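You operate a simulated robot arm through the tools that you are given. There is no shell and no other tool. Be economical: measure what you need, move in short steps, check, and stop when the job is done.

The job below is to be done with a simulated robot arm. You get a single attempt, and the scene is never put back.

JOB
Take the green cell from the top of the sideboard and put it on top of the pink paper ball.

The check looks at the end state, three seconds after you hand in, the way a careful person would. Anything else that was tipped, shoved, dropped, spilled or broken makes it a failure.

ROBOT AND FRAMES
A 6-joint arm with a two-finger parallel gripper, fixed in place. Base frame: the origin is at the foot of the arm, x ahead of it, y to its left, z up; the work surface is at about z = 0. Readings come in m, rad, newtons and seconds.
With the tool pointing down near the work surface it reaches from about 0.18 to 0.46 m from the base axis. Its first joint turns from -1.222 to 1.222 rad. Payload 1.9 kg.
The tool frame sits at the grasp point between the pads (the TCP): z along the fingers, y along the line on which they close. The tips reach 0.023 m beyond it. The gripper opens to 0.094 m. The fingers are 0.038 m wide and 0.01 m thick; the gripper's body (0.054 by 0.096 m) begins 0.039 m behind the TCP.
Orientation is told as [roll, pitch, yaw] about the base's x, y, z axes, in that order, counted from this pose: with the fingers straight down and closing along the base's y, the tool's x points along the base's -x, its y along +y and its z along -z.

CONTROLS
- The arm moves only by the tool apply_moves. Its argument "moves" is one flat list of numbers, 4 for each row, row after row: the shift along the tool's x, y, z in m, then the turn about the tool's z in rad. In form: [tx, ty, tz, yaw, tx, ty, tz, yaw, ...]. A call has 1 to 20 rows; each row shifts and turns the commanded pose from where the row before left it, along the tool's axes as they then stand. "hand" is the closure in counts, from 0 (fully open) to 255 (shut), set as the call begins (left out, the last holds). Each row takes 0.2 s and may step no farther than 0.05 m and 0.15 rad from the row before; otherwise, or with a gripper value out of range, the whole call is refused. A pose out of reach is approached as far as the arm can. The call stops where the force on the tool passes 40 N (or 10 N more than at its start, if that is more) or the arm is blocked; 0.2 s more then pass. Each finger travels about 0.108 m/s and halts on what it meets, pressing with about 27 N; the grip force reading is that of the motor and also rises with nothing between the fingers. The clock runs only during rows and for 0.2 s after the last one: add rows that do not move to give the fingers time. The reply holds the time, the measured pose of the TCP, the force on the tool along the base axes, the opening and the grip force, in the units named above and with some noise.
- Cameras (640 x 400 px; columns grow to the right, rows downward): "scene" is fixed at [0.0495, 0.3024, 0.4499]; the picture's right is [-0.85, -0.53, 0.00], its down [-0.17, 0.27, -0.95] and it looks along [0.50, -0.80, -0.32] (base axes); focal length 326 px, centre (320, 200). "wrist" rides on the gripper at [-0.039, 0, -0.044] in the tool frame; the picture's right is [0.00, -1.00, 0.00], its down [0.97, 0.00, -0.24] and it looks along [0.24, 0.00, 0.97] (tool axes); focal length 218 px, centre (320, 200). There is no depth. A picture from a camera that has moved, and an enlarged one, comes with that camera's place and axes in the base frame and with its lens.
- camera(camera): a new picture of that camera. No time passes.
- zoom(camera, box): a new picture of the part [left, top, right, bottom] of that camera's present view, enlarged. No time passes.
- sign_off(): hands the job in; it is judged then, once.

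Go step by step. Nothing tells you positions but the pictures and the camera data: compare them with the known pose of the tool, close in by small moves and look again before you grip or let go. The budget is 90 turns and 46 pictures, counting those below and the enlarged ones. Unless the task says otherwise, let go and move clear before handing in, and close with one line.

The tools are called after ">>>" as name(argument=value, ...) on one line, values as JSON. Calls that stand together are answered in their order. apply_moves: Moves the arm, as the interface text tells. Its arguments: {"type":"object","properties":{"moves":{"type":"array","items":{"type":"number"}},"hand":{"type":"number"}},"required":["moves"]} The other tools are called the same way: camera (camera) takes a picture; zoom (camera, box) takes an enlarged picture of a part of a camera's view; sign_off () hands the job in.

At the start:

```text
t: 0.0
position: [0.2486, -0.0937, 0.3282]
orientation: [0.0, 0.002, 0.0]
force: [0.1, -0.3, -0.2]
width: 0.0939
grip_force: 0.0
```

scene: 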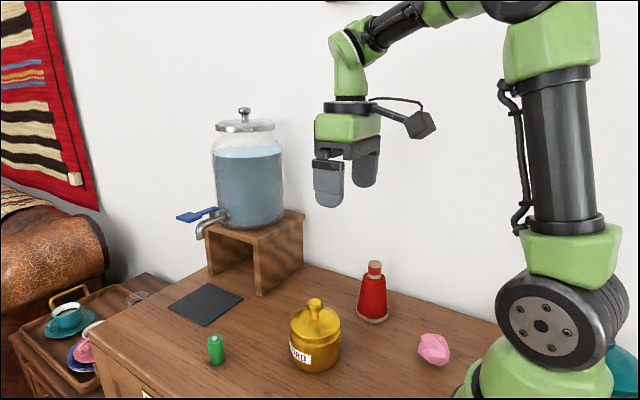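
wrist: 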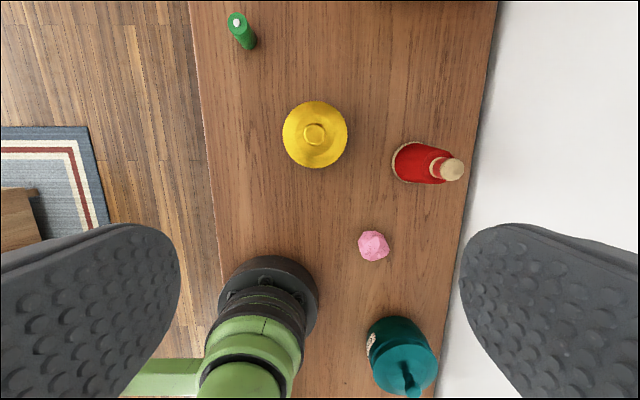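

The green cell appears to stand at about (0.437, 0.013), and the pink ball sits near (0.117, -0.187). I'll zoom in on both before moving.

>>> zoom(camera="scene", box=[176, 310, 272, 370])

>>> zoom(camera="scene", box=[384, 318, 480, 378])

>>> zoom(camera="wrist", box=[325, 215, 421, 275])

```text
6.67 times, centred on (224, 340) of scene
camera zoom: at [0.0495, 0.3024, 0.4499], right [-0.85, -0.53, 0.0], down [-0.17, 0.27, -0.95], along [0.5, -0.8, -0.32], focal length 2171 px, centre (960, -733)
```

zoom: 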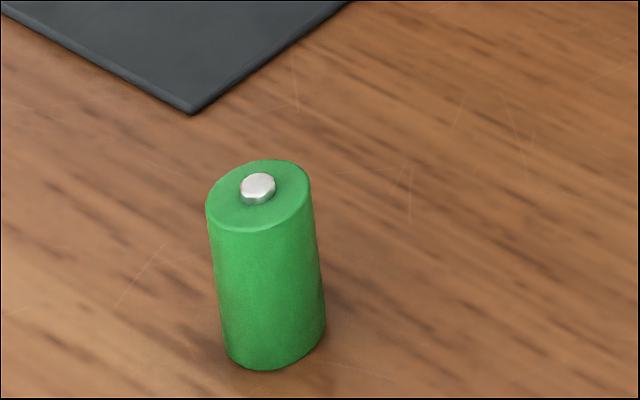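

```text
6.67 times, centred on (432, 348) of scene
camera zoom: at [0.0495, 0.3024, 0.4499], right [-0.85, -0.53, 0.0], down [-0.17, 0.27, -0.95], along [0.5, -0.8, -0.32], focal length 2171 px, centre (-427, -787)
```

zoom: 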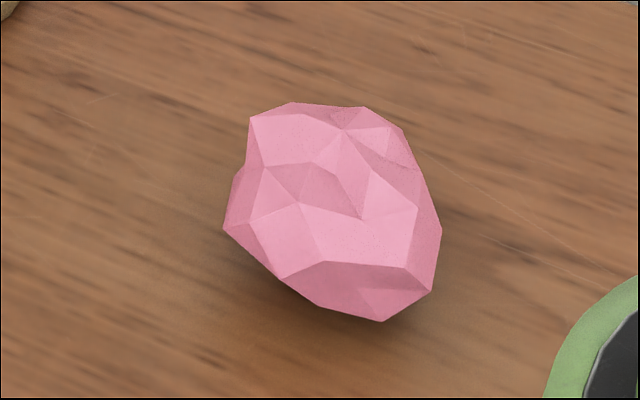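

```text
6.67 times, centred on (373, 245) of wrist
camera zoom: at [0.2868, -0.0922, 0.3726], right [0.0, -1.0, 0.0], down [-0.97, 0.0, 0.24], along [-0.24, 0.0, -0.97], focal length 1455 px, centre (-33, -100)
```

zoom: 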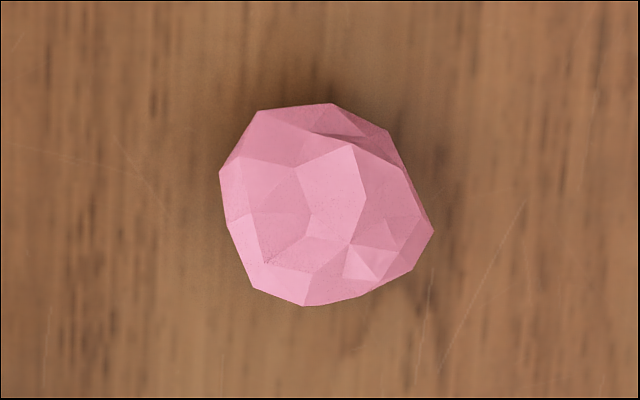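

The cell is about 27 mm across and 45–50 mm tall, and the ball is about 54 mm across with a faceted top. I'll move over toward the cell, staying high.

>>> apply_moves(moves=[-0.0314, 0.0178, 0.025, 0, -0.0314, 0.0178, 0.025, 0, -0.0314, 0.0178, 0.025, 0, -0.0314, 0.0178, 0.025, 0, -0.0314, 0.0178, 0.025, 0, -0.0314, 0.0178, 0.025, 0, 0, 0, 0, 0], hand=0)

>>> camera(camera="wrist")

>>> camera(camera="scene")

```text
t: 1.6
position: [0.4343, 0.0128, 0.181]
orientation: [-0.001, 0.0, 0.001]
force: [0.7, -1.6, -0.2]
width: 0.0938
grip_force: 0.0
```

```text
40 pictures are left
camera wrist: at [0.4733, 0.0145, 0.2248], right [0.0, -1.0, 0.0], down [-0.97, 0.0, 0.24], along [-0.24, 0.0, -0.97], focal length 218 px, centre (320, 200)
```

wrist: 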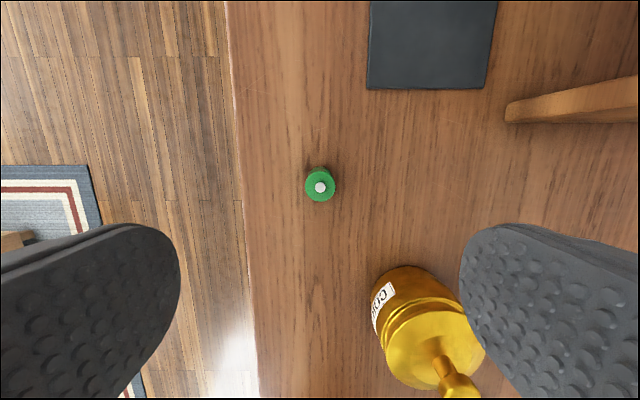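

```text
39 pictures are left
```

scene: 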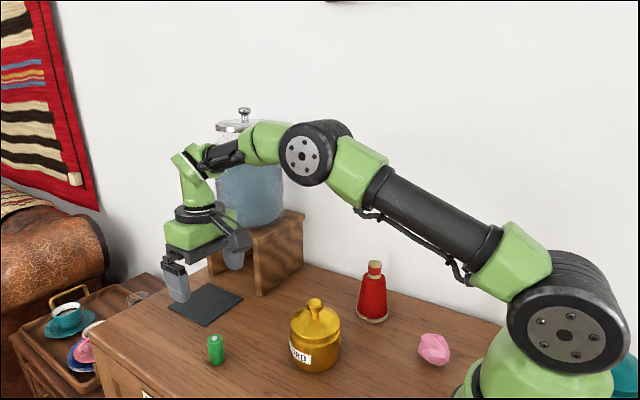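

The cell top is near (0.442, 0.014) at a height of about 0.045. I'll line up and lower partway, then check.

>>> apply_moves(moves=[-0.0074, 0, 0.03, 0, 0, 0, 0.03, 0, 0, 0, 0.02, 0, 0, 0, 0, 0])

>>> camera(camera="wrist")

>>> zoom(camera="scene", box=[120, 250, 312, 370])

```text
t: 2.6
position: [0.443, 0.0135, 0.0995]
orientation: [0.001, -0.002, -0.003]
force: [0.2, 0.0, -0.5]
width: 0.0938
grip_force: 0.0
```

```text
38 pictures are left
camera wrist: at [0.4821, 0.0145, 0.143], right [0.0, -1.0, 0.0], down [-0.97, 0.0, 0.24], along [-0.24, 0.0, -0.97], focal length 218 px, centre (320, 200)
```

wrist: 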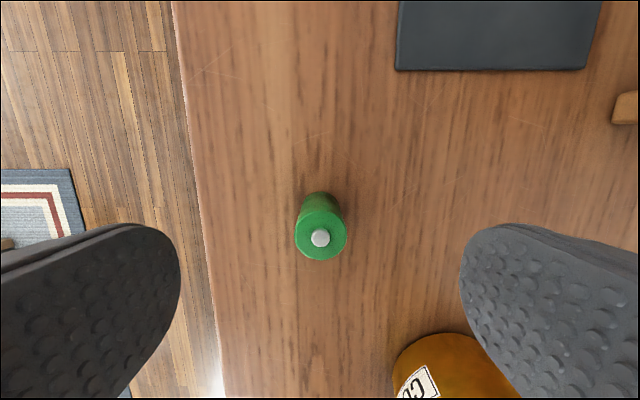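

```text
3.33 times, centred on (216, 310) of scene
camera zoom: at [0.0495, 0.3024, 0.4499], right [-0.85, -0.53, 0.0], down [-0.17, 0.27, -0.95], along [0.5, -0.8, -0.32], focal length 1085 px, centre (667, -167)
```

zoom: 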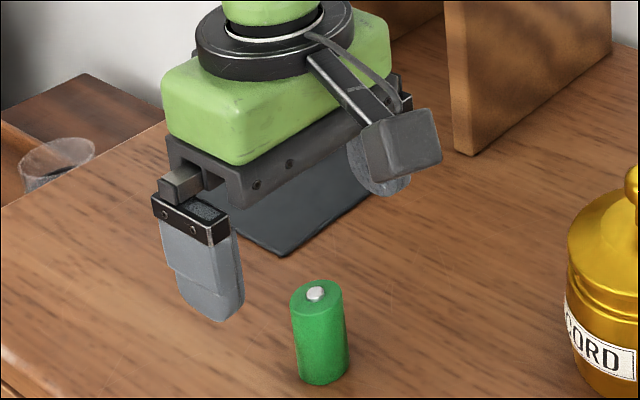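

The cell is centred between the fingers at x of about 0.440. I'll lower to TCP z of about 0.042 and close gently.

>>> apply_moves(moves=[0.003, 0, 0.02, 0, 0, 0, 0.02, 0, 0, 0, 0.0175, 0, 0, 0, 0, 0])

>>> camera(camera="wrist")

>>> zoom(camera="scene", box=[120, 250, 312, 370])

```text
t: 3.6
position: [0.4402, 0.0149, 0.0402]
orientation: [-0.003, 0.0, 0.001]
force: [0.9, -0.2, -1.2]
width: 0.0939
grip_force: 0.0
```

```text
36 pictures are left
camera wrist: at [0.4798, 0.0161, 0.0835], right [0.0, -1.0, 0.0], down [-0.97, 0.0, 0.24], along [-0.24, 0.0, -0.97], focal length 218 px, centre (320, 200)
```

wrist: 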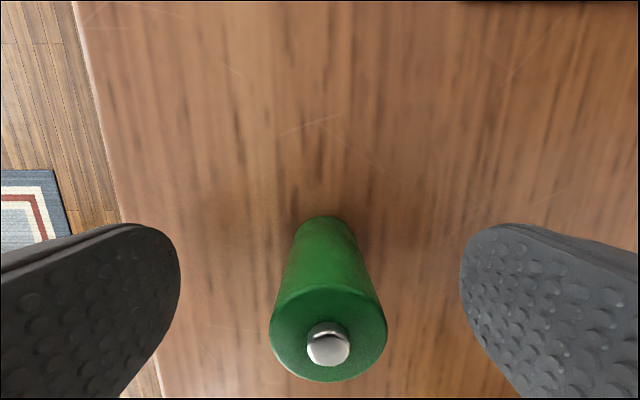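

```text
3.33 times, centred on (216, 310) of scene
camera zoom: at [0.0495, 0.3024, 0.4499], right [-0.85, -0.53, 0.0], down [-0.17, 0.27, -0.95], along [0.5, -0.8, -0.32], focal length 1085 px, centre (667, -167)
```

zoom: 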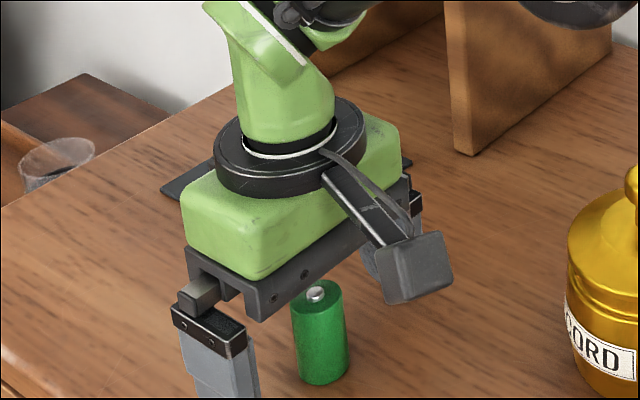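

The cell sits slightly toward -y of centre, so I'll shift 1.5 mm and close.

>>> apply_moves(moves=[-0.001, -0.0015, 0, 0, 0, 0, 0, 0])

>>> apply_moves(moves=[0, 0, 0, 0, 0, 0, 0, 0, 0, 0, 0, 0, 0, 0, 0, 0], hand=255)

>>> camera(camera="wrist")

```text
t: 4.2
position: [0.4417, 0.0123, 0.0411]
orientation: [-0.001, 0.0, 0.001]
force: [0.4, 0.0, 0.0]
width: 0.0938
grip_force: 0.1
```

```text
t: 5.2
position: [0.4413, 0.0125, 0.0417]
orientation: [-0.001, 0.0, 0.0]
force: [0.2, -0.1, -0.1]
width: 0.0247
grip_force: 26.7
```

```text
34 pictures are left
camera wrist: at [0.4808, 0.0137, 0.0842], right [0.0, -1.0, 0.0], down [-0.97, 0.0, 0.24], along [-0.24, 0.0, -0.97], focal length 218 px, centre (320, 200)
```

wrist: 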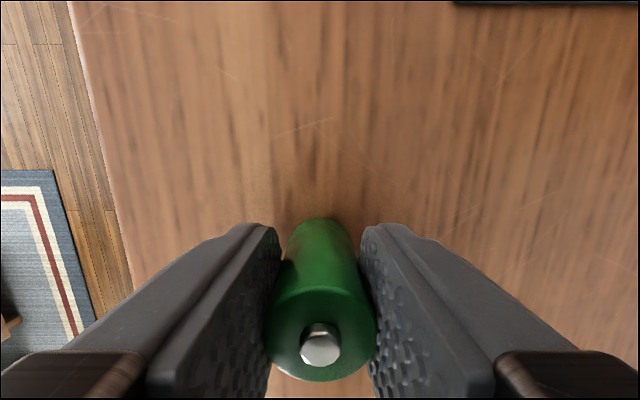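

The cell is gripped at a width of 24.7 mm. I'll lift it high and carry it to the ball, stopping a little short so the wrist camera looks straight down on the ball.

>>> apply_moves(moves=[0, 0, -0.02, 0, 0, 0, -0.03, 0, 0, 0, -0.043, 0, 0, 0, -0.043, 0, 0, 0, -0.043, 0, 0, 0, 0, 0])

>>> apply_moves(moves=[0.0361, -0.01995, 0, 0, 0.0361, -0.01995, 0, 0, 0.0361, -0.01995, 0, 0, 0.0361, -0.01995, 0, 0, 0.0361, -0.01995, 0, 0, 0.0361, -0.01995, 0, 0, 0.0361, -0.01995, 0, 0, 0.0361, -0.01995, 0, 0, 0.0361, -0.01995, 0, 0, 0.0361, -0.01995, 0, 0, 0, 0, 0, 0])

>>> camera(camera="wrist")

>>> camera(camera="scene")

```text
t: 6.6
position: [0.4426, 0.0144, 0.2178]
orientation: [0.002, -0.001, -0.001]
force: [-0.4, -0.7, -1.2]
width: 0.0247
grip_force: 26.6
```

```text
t: 9.0
position: [0.0753, -0.1863, 0.2225]
orientation: [0.001, -0.001, 0.0]
force: [0.8, 1.1, -0.5]
width: 0.0246
grip_force: 27.0
```

```text
33 pictures are left
camera wrist: at [0.1152, -0.1846, 0.2654], right [0.0, -1.0, 0.0], down [-0.97, 0.0, 0.24], along [-0.24, 0.0, -0.97], focal length 218 px, centre (320, 200)
```

wrist: 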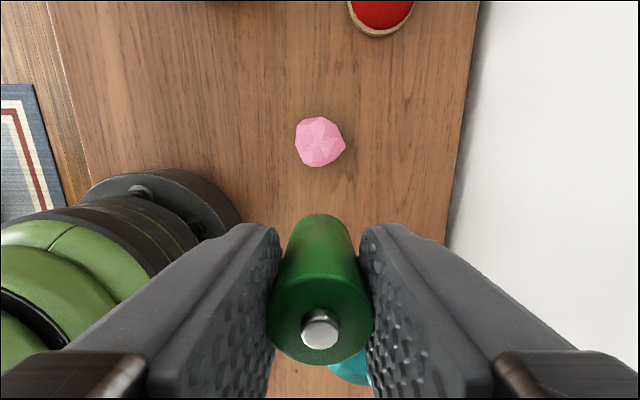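

```text
32 pictures are left
```

scene: 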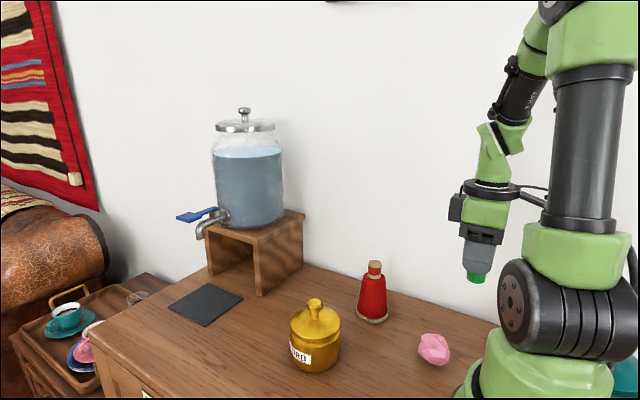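

The ball is directly under the wrist camera at about (0.119, -0.185). I'll zoom in to study its top facets from both cameras.

>>> zoom(camera="wrist", box=[272, 112, 368, 172])

>>> zoom(camera="scene", box=[400, 320, 464, 370])

```text
6.67 times, centred on (320, 142) of wrist
camera zoom: at [0.1152, -0.1846, 0.2654], right [0.0, -1.0, 0.0], down [-0.97, 0.0, 0.24], along [-0.24, 0.0, -0.97], focal length 1455 px, centre (320, 587)
```

zoom: 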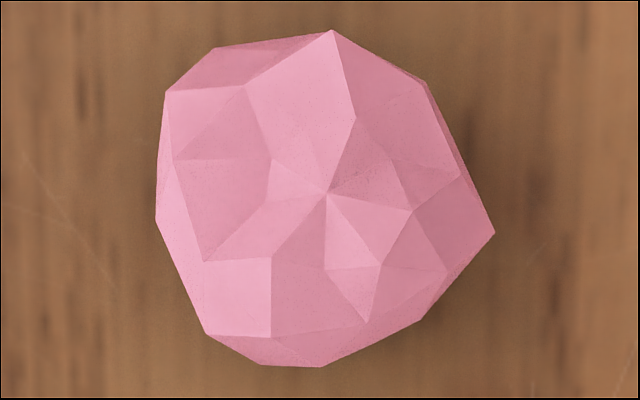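

```text
8.00 times, centred on (432, 345) of scene
camera zoom: at [0.0495, 0.3024, 0.4499], right [-0.85, -0.53, 0.0], down [-0.17, 0.27, -0.95], along [0.5, -0.8, -0.32], focal length 2605 px, centre (-576, -960)
```

zoom: 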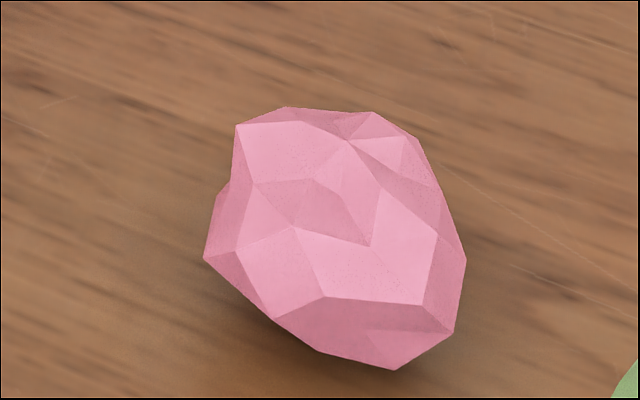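

The ball's top has four high vertices, at about z 0.051–0.053, that form a nearly level support. I'll measure where the cell sits in the gripper more precisely.

>>> zoom(camera="wrist", box=[240, 240, 400, 370])

>>> zoom(camera="scene", box=[432, 215, 528, 295])

```text
3.08 times, centred on (320, 305) of wrist
camera zoom: at [0.1152, -0.1846, 0.2654], right [0.0, -1.0, 0.0], down [-0.97, 0.0, 0.24], along [-0.24, 0.0, -0.97], focal length 672 px, centre (320, -123)
```

zoom: 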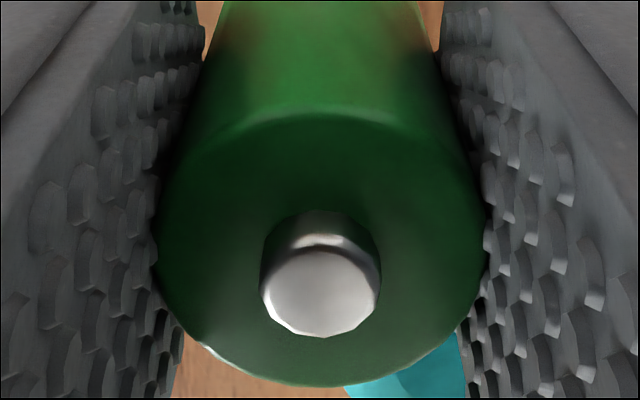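

```text
5.00 times, centred on (480, 255) of scene
camera zoom: at [0.0495, 0.3024, 0.4499], right [-0.85, -0.53, 0.0], down [-0.17, 0.27, -0.95], along [0.5, -0.8, -0.32], focal length 1628 px, centre (-480, -75)
```

zoom: 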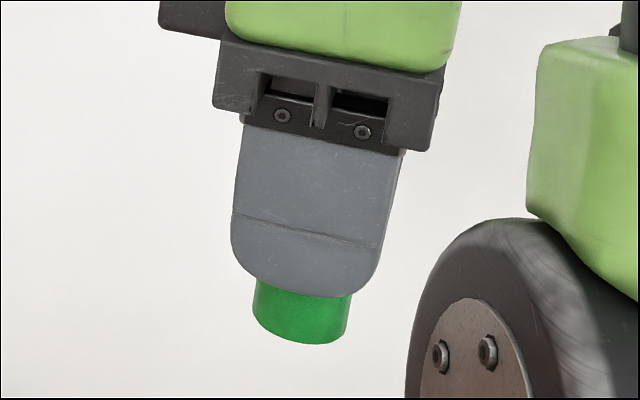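

The cell is centred in the grip, with its bottom about 41 mm below the TCP. I'll move above the support centre and lower to roughly 2 cm of clearance.

>>> apply_moves(moves=[-0.0387, -0.0036, 0, 0, 0, 0, 0.035, 0, 0, 0, 0.035, 0, 0, 0, 0.03, 0, 0, 0, 0, 0, 0, 0, 0, 0])

>>> camera(camera="wrist")

>>> camera(camera="scene")

>>> zoom(camera="scene", box=[384, 290, 480, 370])

```text
t: 10.4
position: [0.119, -0.1871, 0.1198]
orientation: [0.0, 0.001, -0.001]
force: [0.6, 0.0, -1.5]
width: 0.0243
grip_force: 26.5
```

```text
27 pictures are left
camera wrist: at [0.1573, -0.1864, 0.1626], right [0.0, -1.0, 0.0], down [-0.97, 0.0, 0.24], along [-0.24, 0.0, -0.97], focal length 218 px, centre (320, 200)
```

wrist: 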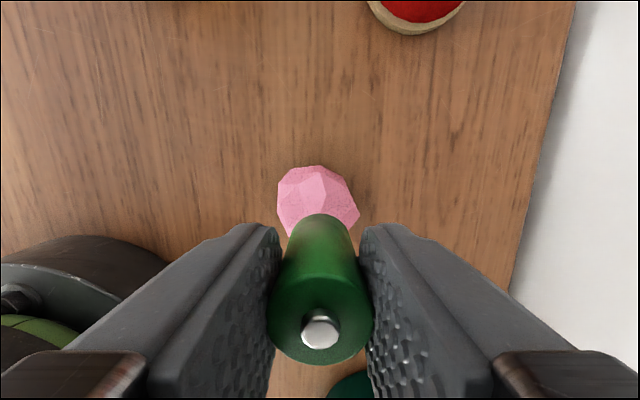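

```text
26 pictures are left
```

scene: 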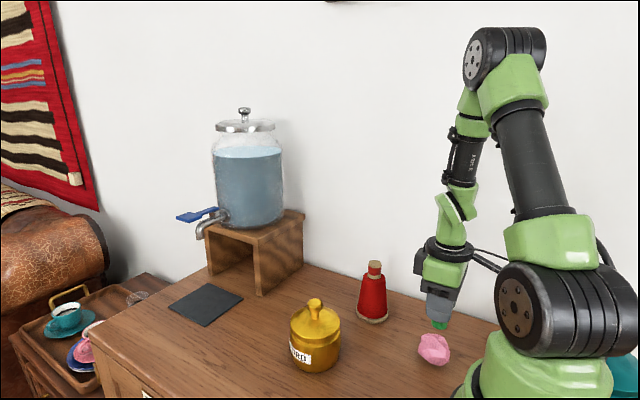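

```text
5.00 times, centred on (432, 330) of scene
camera zoom: at [0.0495, 0.3024, 0.4499], right [-0.85, -0.53, 0.0], down [-0.17, 0.27, -0.95], along [0.5, -0.8, -0.32], focal length 1628 px, centre (-240, -450)
```

zoom: 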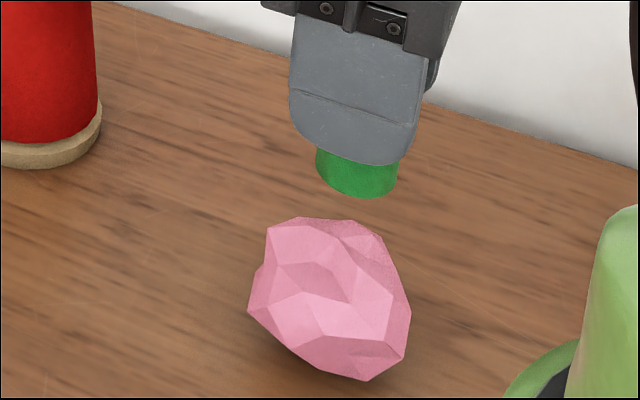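

The predicted landing spot matches the support centre to within 1–2 mm. I'll lower most of the gap now and then creep down.

>>> apply_moves(moves=[0, 0, 0.01, 0, 0, 0, 0.008, 0, 0, 0, 0, 0])

>>> zoom(camera="scene", box=[392, 320, 472, 370])

>>> zoom(camera="wrist", box=[240, 150, 400, 250])

```text
t: 11.2
position: [0.1191, -0.1905, 0.1014]
orientation: [0.001, 0.0, 0.0]
force: [0.3, 0.1, -0.6]
width: 0.0244
grip_force: 26.9
```

```text
8.00 times, centred on (432, 345) of scene
camera zoom: at [0.0495, 0.3024, 0.4499], right [-0.85, -0.53, 0.0], down [-0.17, 0.27, -0.95], along [0.5, -0.8, -0.32], focal length 2605 px, centre (-576, -960)
```

zoom: 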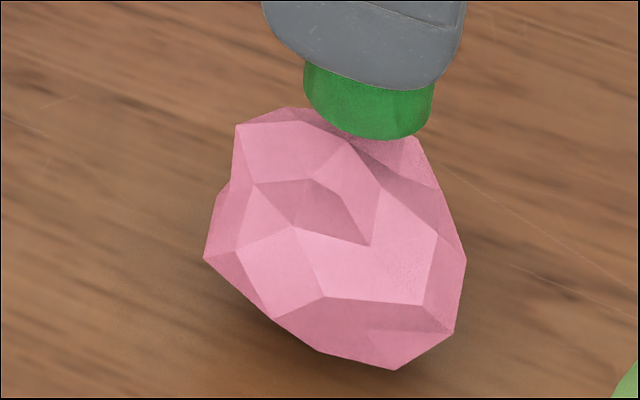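

```text
4.00 times, centred on (320, 200) of wrist
camera zoom: at [0.1581, -0.1893, 0.1443], right [0.0, -1.0, 0.0], down [-0.97, 0.0, 0.24], along [-0.24, 0.0, -0.97], focal length 873 px, centre (320, 200)
```

zoom: 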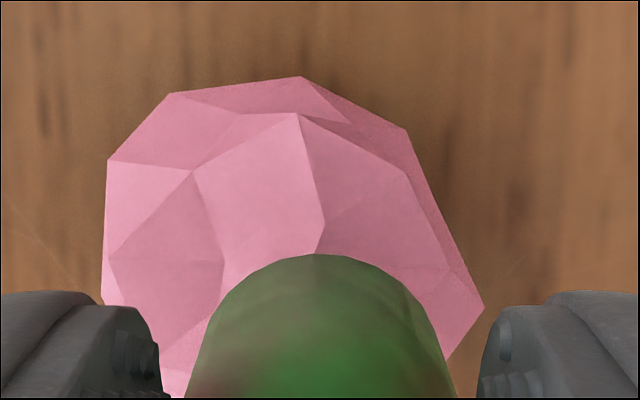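

The cell is about 8 mm above the ball. Both views say the centre should move about 2 mm toward -x, so I'll correct that and creep down.

>>> apply_moves(moves=[0.0023, 0.0006, 0, 0, 0, 0, 0.003, 0, 0, 0, 0.002, 0, 0, 0, 0, 0])

>>> zoom(camera="scene", box=[392, 320, 472, 370])

>>> zoom(camera="wrist", box=[240, 150, 400, 250])

```text
t: 12.2
position: [0.1174, -0.1889, 0.0974]
orientation: [-0.001, 0.0, 0.0]
force: [-0.4, 0.2, -0.6]
width: 0.0245
grip_force: 27.1
```

```text
8.00 times, centred on (432, 345) of scene
camera zoom: at [0.0495, 0.3024, 0.4499], right [-0.85, -0.53, 0.0], down [-0.17, 0.27, -0.95], along [0.5, -0.8, -0.32], focal length 2605 px, centre (-576, -960)
```

zoom: 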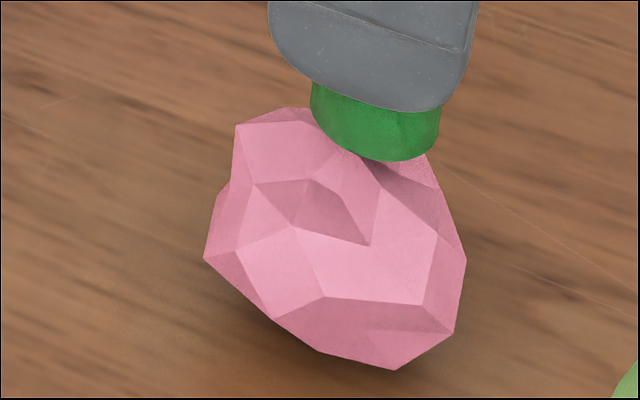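

```text
4.00 times, centred on (320, 200) of wrist
camera zoom: at [0.1559, -0.1881, 0.1407], right [0.0, -1.0, 0.0], down [-0.97, 0.0, 0.24], along [-0.24, 0.0, -0.97], focal length 873 px, centre (320, 200)
```

zoom: 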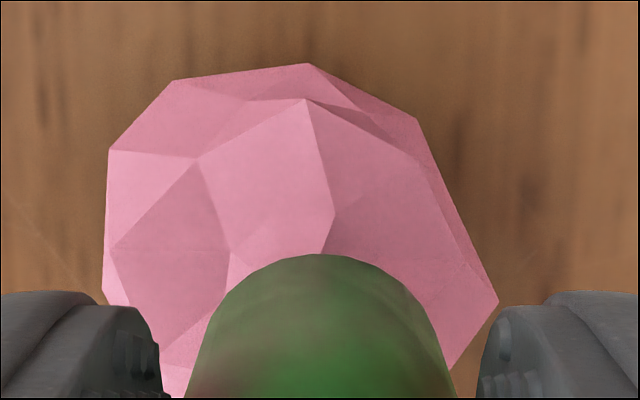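

There's no contact yet and the cell looks well centred. I'll keep lowering in 1 mm steps and watch the force.

>>> apply_moves(moves=[0, 0, 0.001, 0, 0, 0, 0.001, 0, 0, 0, 0, 0])

>>> apply_moves(moves=[0, 0, 0.001, 0, 0, 0, 0, 0])

>>> zoom(camera="scene", box=[392, 320, 472, 370])

```text
t: 13.0
position: [0.1176, -0.189, 0.0953]
orientation: [0.0, 0.001, 0.0]
force: [-1.1, -0.7, -0.7]
width: 0.0239
grip_force: 27.1
```

```text
t: 13.6
position: [0.1175, -0.1896, 0.0937]
orientation: [0.0, 0.001, -0.001]
force: [1.0, -0.9, -0.3]
width: 0.0244
grip_force: 27.1
```

```text
8.00 times, centred on (432, 345) of scene
camera zoom: at [0.0495, 0.3024, 0.4499], right [-0.85, -0.53, 0.0], down [-0.17, 0.27, -0.95], along [0.5, -0.8, -0.32], focal length 2605 px, centre (-576, -960)
```

zoom: 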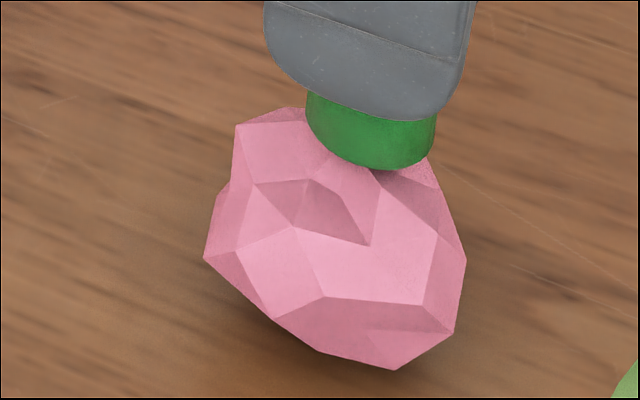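

Still no contact force and the ball hasn't moved. I'll continue in 1 mm steps.

>>> apply_moves(moves=[0, 0, 0.001, 0, 0, 0, 0, 0])

>>> apply_moves(moves=[0, 0, 0.001, 0, 0, 0, 0, 0])

>>> zoom(camera="scene", box=[392, 320, 472, 370])

```text
t: 14.2
position: [0.1173, -0.1906, 0.0931]
orientation: [0.0, 0.001, 0.0]
force: [0.4, 0.2, -1.1]
width: 0.0241
grip_force: 27.2
```

```text
t: 14.8
position: [0.1166, -0.1896, 0.0928]
orientation: [0.0, 0.0, -0.001]
force: [-0.6, 0.3, -1.5]
width: 0.0241
grip_force: 27.3
```

```text
8.00 times, centred on (432, 345) of scene
camera zoom: at [0.0495, 0.3024, 0.4499], right [-0.85, -0.53, 0.0], down [-0.17, 0.27, -0.95], along [0.5, -0.8, -0.32], focal length 2605 px, centre (-576, -960)
```

zoom: 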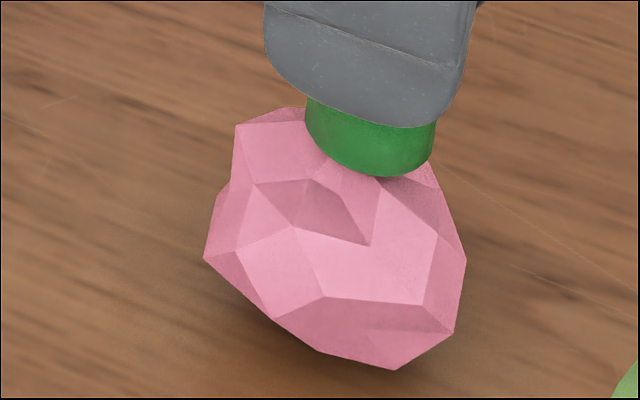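

There's still no clear contact. The front support vertex sits right at the cell's rim, so I'll nudge about 1 mm toward it and keep lowering.

>>> apply_moves(moves=[0.0006, 0.001, 0, 0, 0, 0, 0.0007, 0, 0, 0, 0, 0])

>>> apply_moves(moves=[0, 0, 0.001, 0, 0, 0, 0, 0])

>>> zoom(camera="scene", box=[392, 320, 472, 370])

```text
t: 15.6
position: [0.1165, -0.1906, 0.0919]
orientation: [-0.001, 0.0, -0.002]
force: [-0.6, -0.6, 9.2]
width: 0.0244
grip_force: 26.9
```

```text
t: 16.2
position: [0.1182, -0.1903, 0.0912]
orientation: [-0.001, -0.002, -0.001]
force: [0.8, -0.4, 19.9]
width: 0.0243
grip_force: 26.8
```

```text
8.00 times, centred on (432, 345) of scene
camera zoom: at [0.0495, 0.3024, 0.4499], right [-0.85, -0.53, 0.0], down [-0.17, 0.27, -0.95], along [0.5, -0.8, -0.32], focal length 2605 px, centre (-576, -960)
```

zoom: 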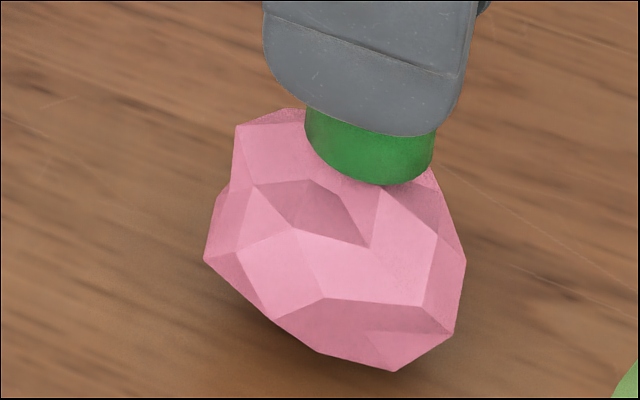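

Contact was made at TCP z of about 0.091 with roughly 20 N, and the ball held still. I'll ease off the force first.

>>> apply_moves(moves=[0, 0, -0.0009, 0, 0, 0, -0.0007, 0, 0, 0, 0, 0])

>>> zoom(camera="scene", box=[392, 320, 472, 370])

```text
t: 17.0
position: [0.1171, -0.1897, 0.0934]
orientation: [0.001, -0.002, 0.0]
force: [-0.7, -0.4, 0.1]
width: 0.024
grip_force: 26.9
```

```text
8.00 times, centred on (432, 345) of scene
camera zoom: at [0.0495, 0.3024, 0.4499], right [-0.85, -0.53, 0.0], down [-0.17, 0.27, -0.95], along [0.5, -0.8, -0.32], focal length 2605 px, centre (-576, -960)
```

zoom: 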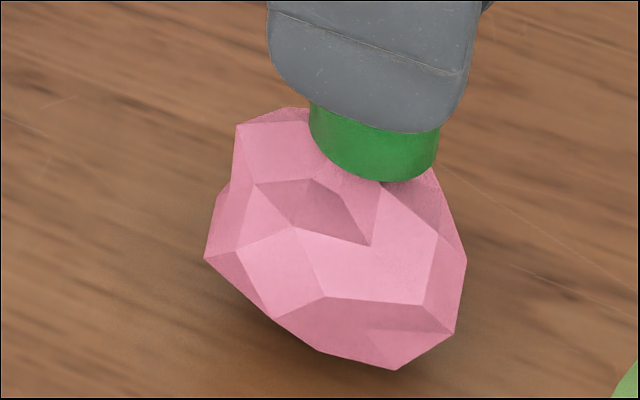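

The force is now zero. I'll settle 0.5 mm for light contact and open only slightly, so the fingers still cage the cell.

>>> apply_moves(moves=[0, 0, 0.0006, 0, 0, 0, 0, 0])

>>> apply_moves(moves=[0, 0, 0, 0, 0, 0, 0, 0, 0, 0, 0, 0], hand=174)

>>> zoom(camera="scene", box=[392, 320, 472, 370])

>>> camera(camera="wrist")

```text
t: 17.6
position: [0.1174, -0.1887, 0.0927]
orientation: [-0.001, -0.001, 0.002]
force: [-0.4, -1.1, 1.5]
width: 0.0241
grip_force: 27.2
```

```text
t: 18.4
position: [0.1159, -0.1892, 0.0917]
orientation: [0.001, 0.001, 0.0]
force: [-0.7, 0.4, -1.0]
width: 0.0296
grip_force: 0.1
```

```text
8.00 times, centred on (432, 345) of scene
camera zoom: at [0.0495, 0.3024, 0.4499], right [-0.85, -0.53, 0.0], down [-0.17, 0.27, -0.95], along [0.5, -0.8, -0.32], focal length 2605 px, centre (-576, -960)
```

zoom: 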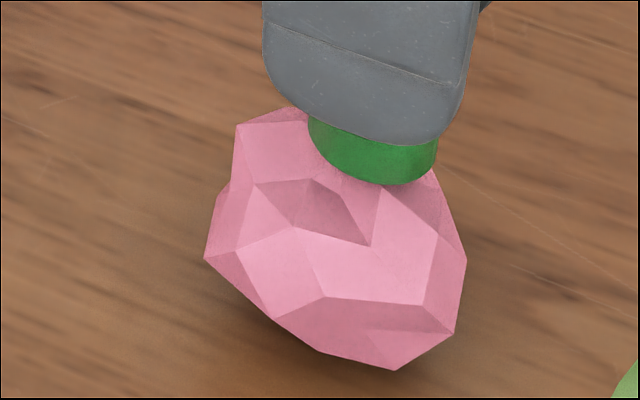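

```text
15 pictures are left
camera wrist: at [0.1555, -0.1872, 0.1354], right [0.0, -1.0, 0.0], down [-0.97, 0.0, 0.24], along [-0.24, 0.0, -0.97], focal length 218 px, centre (320, 200)
```

wrist: 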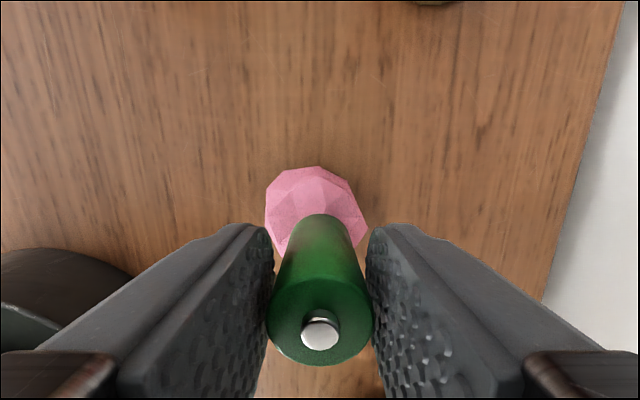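

The cell stands upright, apparently free of the fingers. I'll open a bit more and wait, to see whether it leans.

>>> apply_moves(moves=[0, 0, 0, 0, 0, 0, 0, 0, 0, 0, 0, 0, 0, 0, 0, 0, 0, 0, 0, 0], hand=152)

>>> zoom(camera="scene", box=[392, 320, 472, 370])

>>> camera(camera="wrist")

```text
t: 19.6
position: [0.116, -0.1887, 0.0927]
orientation: [0.0, 0.0, 0.0]
force: [0.2, 0.4, -1.1]
width: 0.0378
grip_force: 0.0
```

```text
8.00 times, centred on (432, 345) of scene
camera zoom: at [0.0495, 0.3024, 0.4499], right [-0.85, -0.53, 0.0], down [-0.17, 0.27, -0.95], along [0.5, -0.8, -0.32], focal length 2605 px, centre (-576, -960)
```

zoom: 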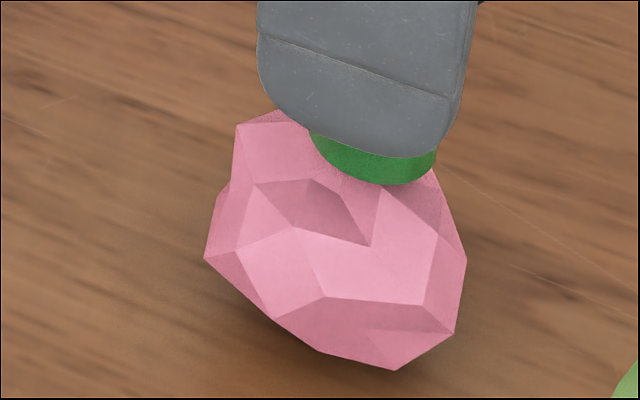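

```text
13 pictures are left
camera wrist: at [0.1555, -0.1872, 0.1354], right [0.0, -1.0, 0.0], down [-0.97, 0.0, 0.24], along [-0.24, 0.0, -0.97], focal length 218 px, centre (320, 200)
```

wrist: 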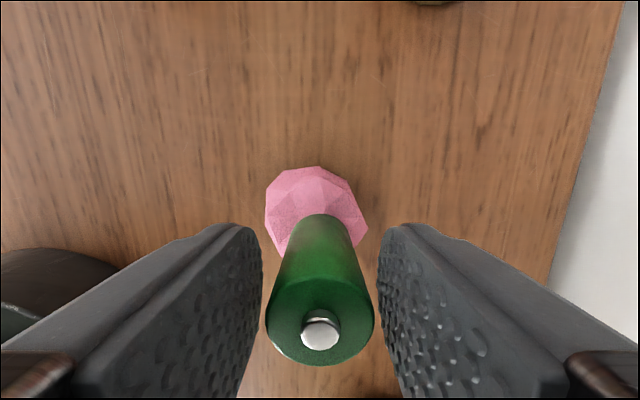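

The cell stands free and stable on the ball. I'll open a little wider and rise straight up.

>>> apply_moves(moves=[0, 0, 0, 0, 0, 0, 0, 0, 0, 0, -0.01, 0, 0, 0, -0.02, 0, 0, 0, -0.03, 0, 0, 0, -0.04, 0, 0, 0, -0.04, 0, 0, 0, 0, 0, 0, 0, 0, 0], hand=100)

>>> camera(camera="scene")

>>> zoom(camera="scene", box=[392, 310, 472, 370])

```text
t: 21.6
position: [0.1183, -0.1894, 0.2326]
orientation: [0.001, -0.001, -0.001]
force: [0.4, -0.1, -0.5]
width: 0.0571
grip_force: 0.1
```

```text
12 pictures are left
```

scene: 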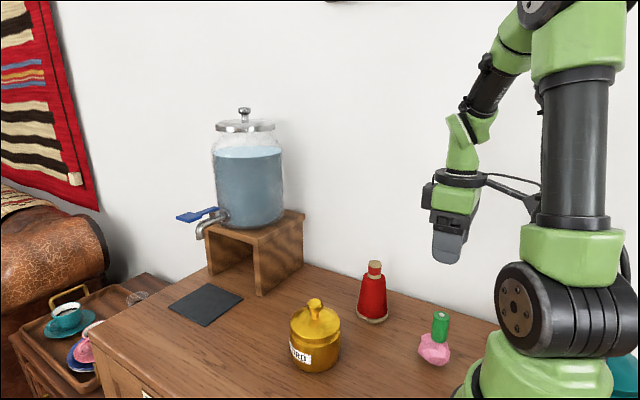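

```text
6.67 times, centred on (432, 340) of scene
camera zoom: at [0.0495, 0.3024, 0.4499], right [-0.85, -0.53, 0.0], down [-0.17, 0.27, -0.95], along [0.5, -0.8, -0.32], focal length 2171 px, centre (-427, -733)
```

zoom: 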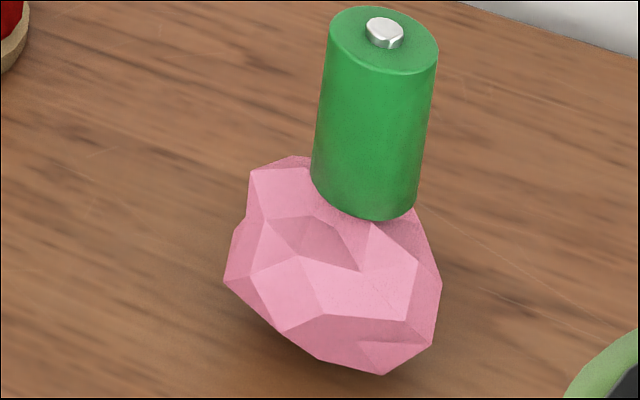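

The cell stands upright on the ball, and nothing else looks disturbed. I'll wait a couple of seconds and check that it isn't drifting.

>>> apply_moves(moves=[0, 0, 0, 0, 0, 0, 0, 0, 0, 0, 0, 0, 0, 0, 0, 0, 0, 0, 0, 0, 0, 0, 0, 0, 0, 0, 0, 0, 0, 0, 0, 0, 0, 0, 0, 0, 0, 0, 0, 0, 0, 0, 0, 0, 0, 0, 0, 0])

>>> zoom(camera="scene", box=[392, 310, 472, 370])

```text
t: 24.2
position: [0.1173, -0.1903, 0.2322]
orientation: [-0.001, -0.001, -0.001]
force: [0.0, -0.5, -0.5]
width: 0.0575
grip_force: 0.1
```

```text
6.67 times, centred on (432, 340) of scene
camera zoom: at [0.0495, 0.3024, 0.4499], right [-0.85, -0.53, 0.0], down [-0.17, 0.27, -0.95], along [0.5, -0.8, -0.32], focal length 2171 px, centre (-427, -733)
```

zoom: 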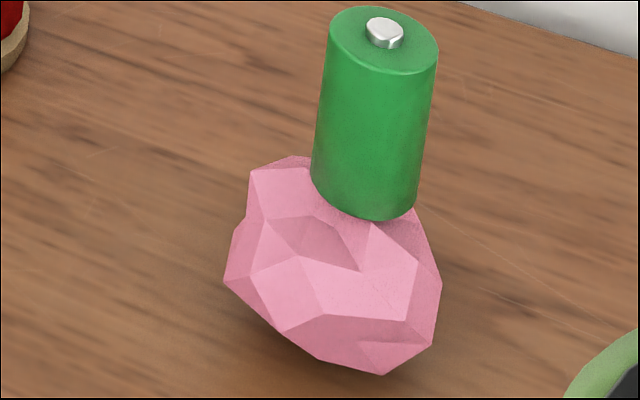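

The cell hasn't moved after more than two seconds and the arm is clear, so I'm handing in.

>>> sign_off()

```text
The job is handed in.
```

The green cell is standing upright on top of the pink paper ball, the gripper is clear of it, and nothing else looked disturbed in the last pictures.
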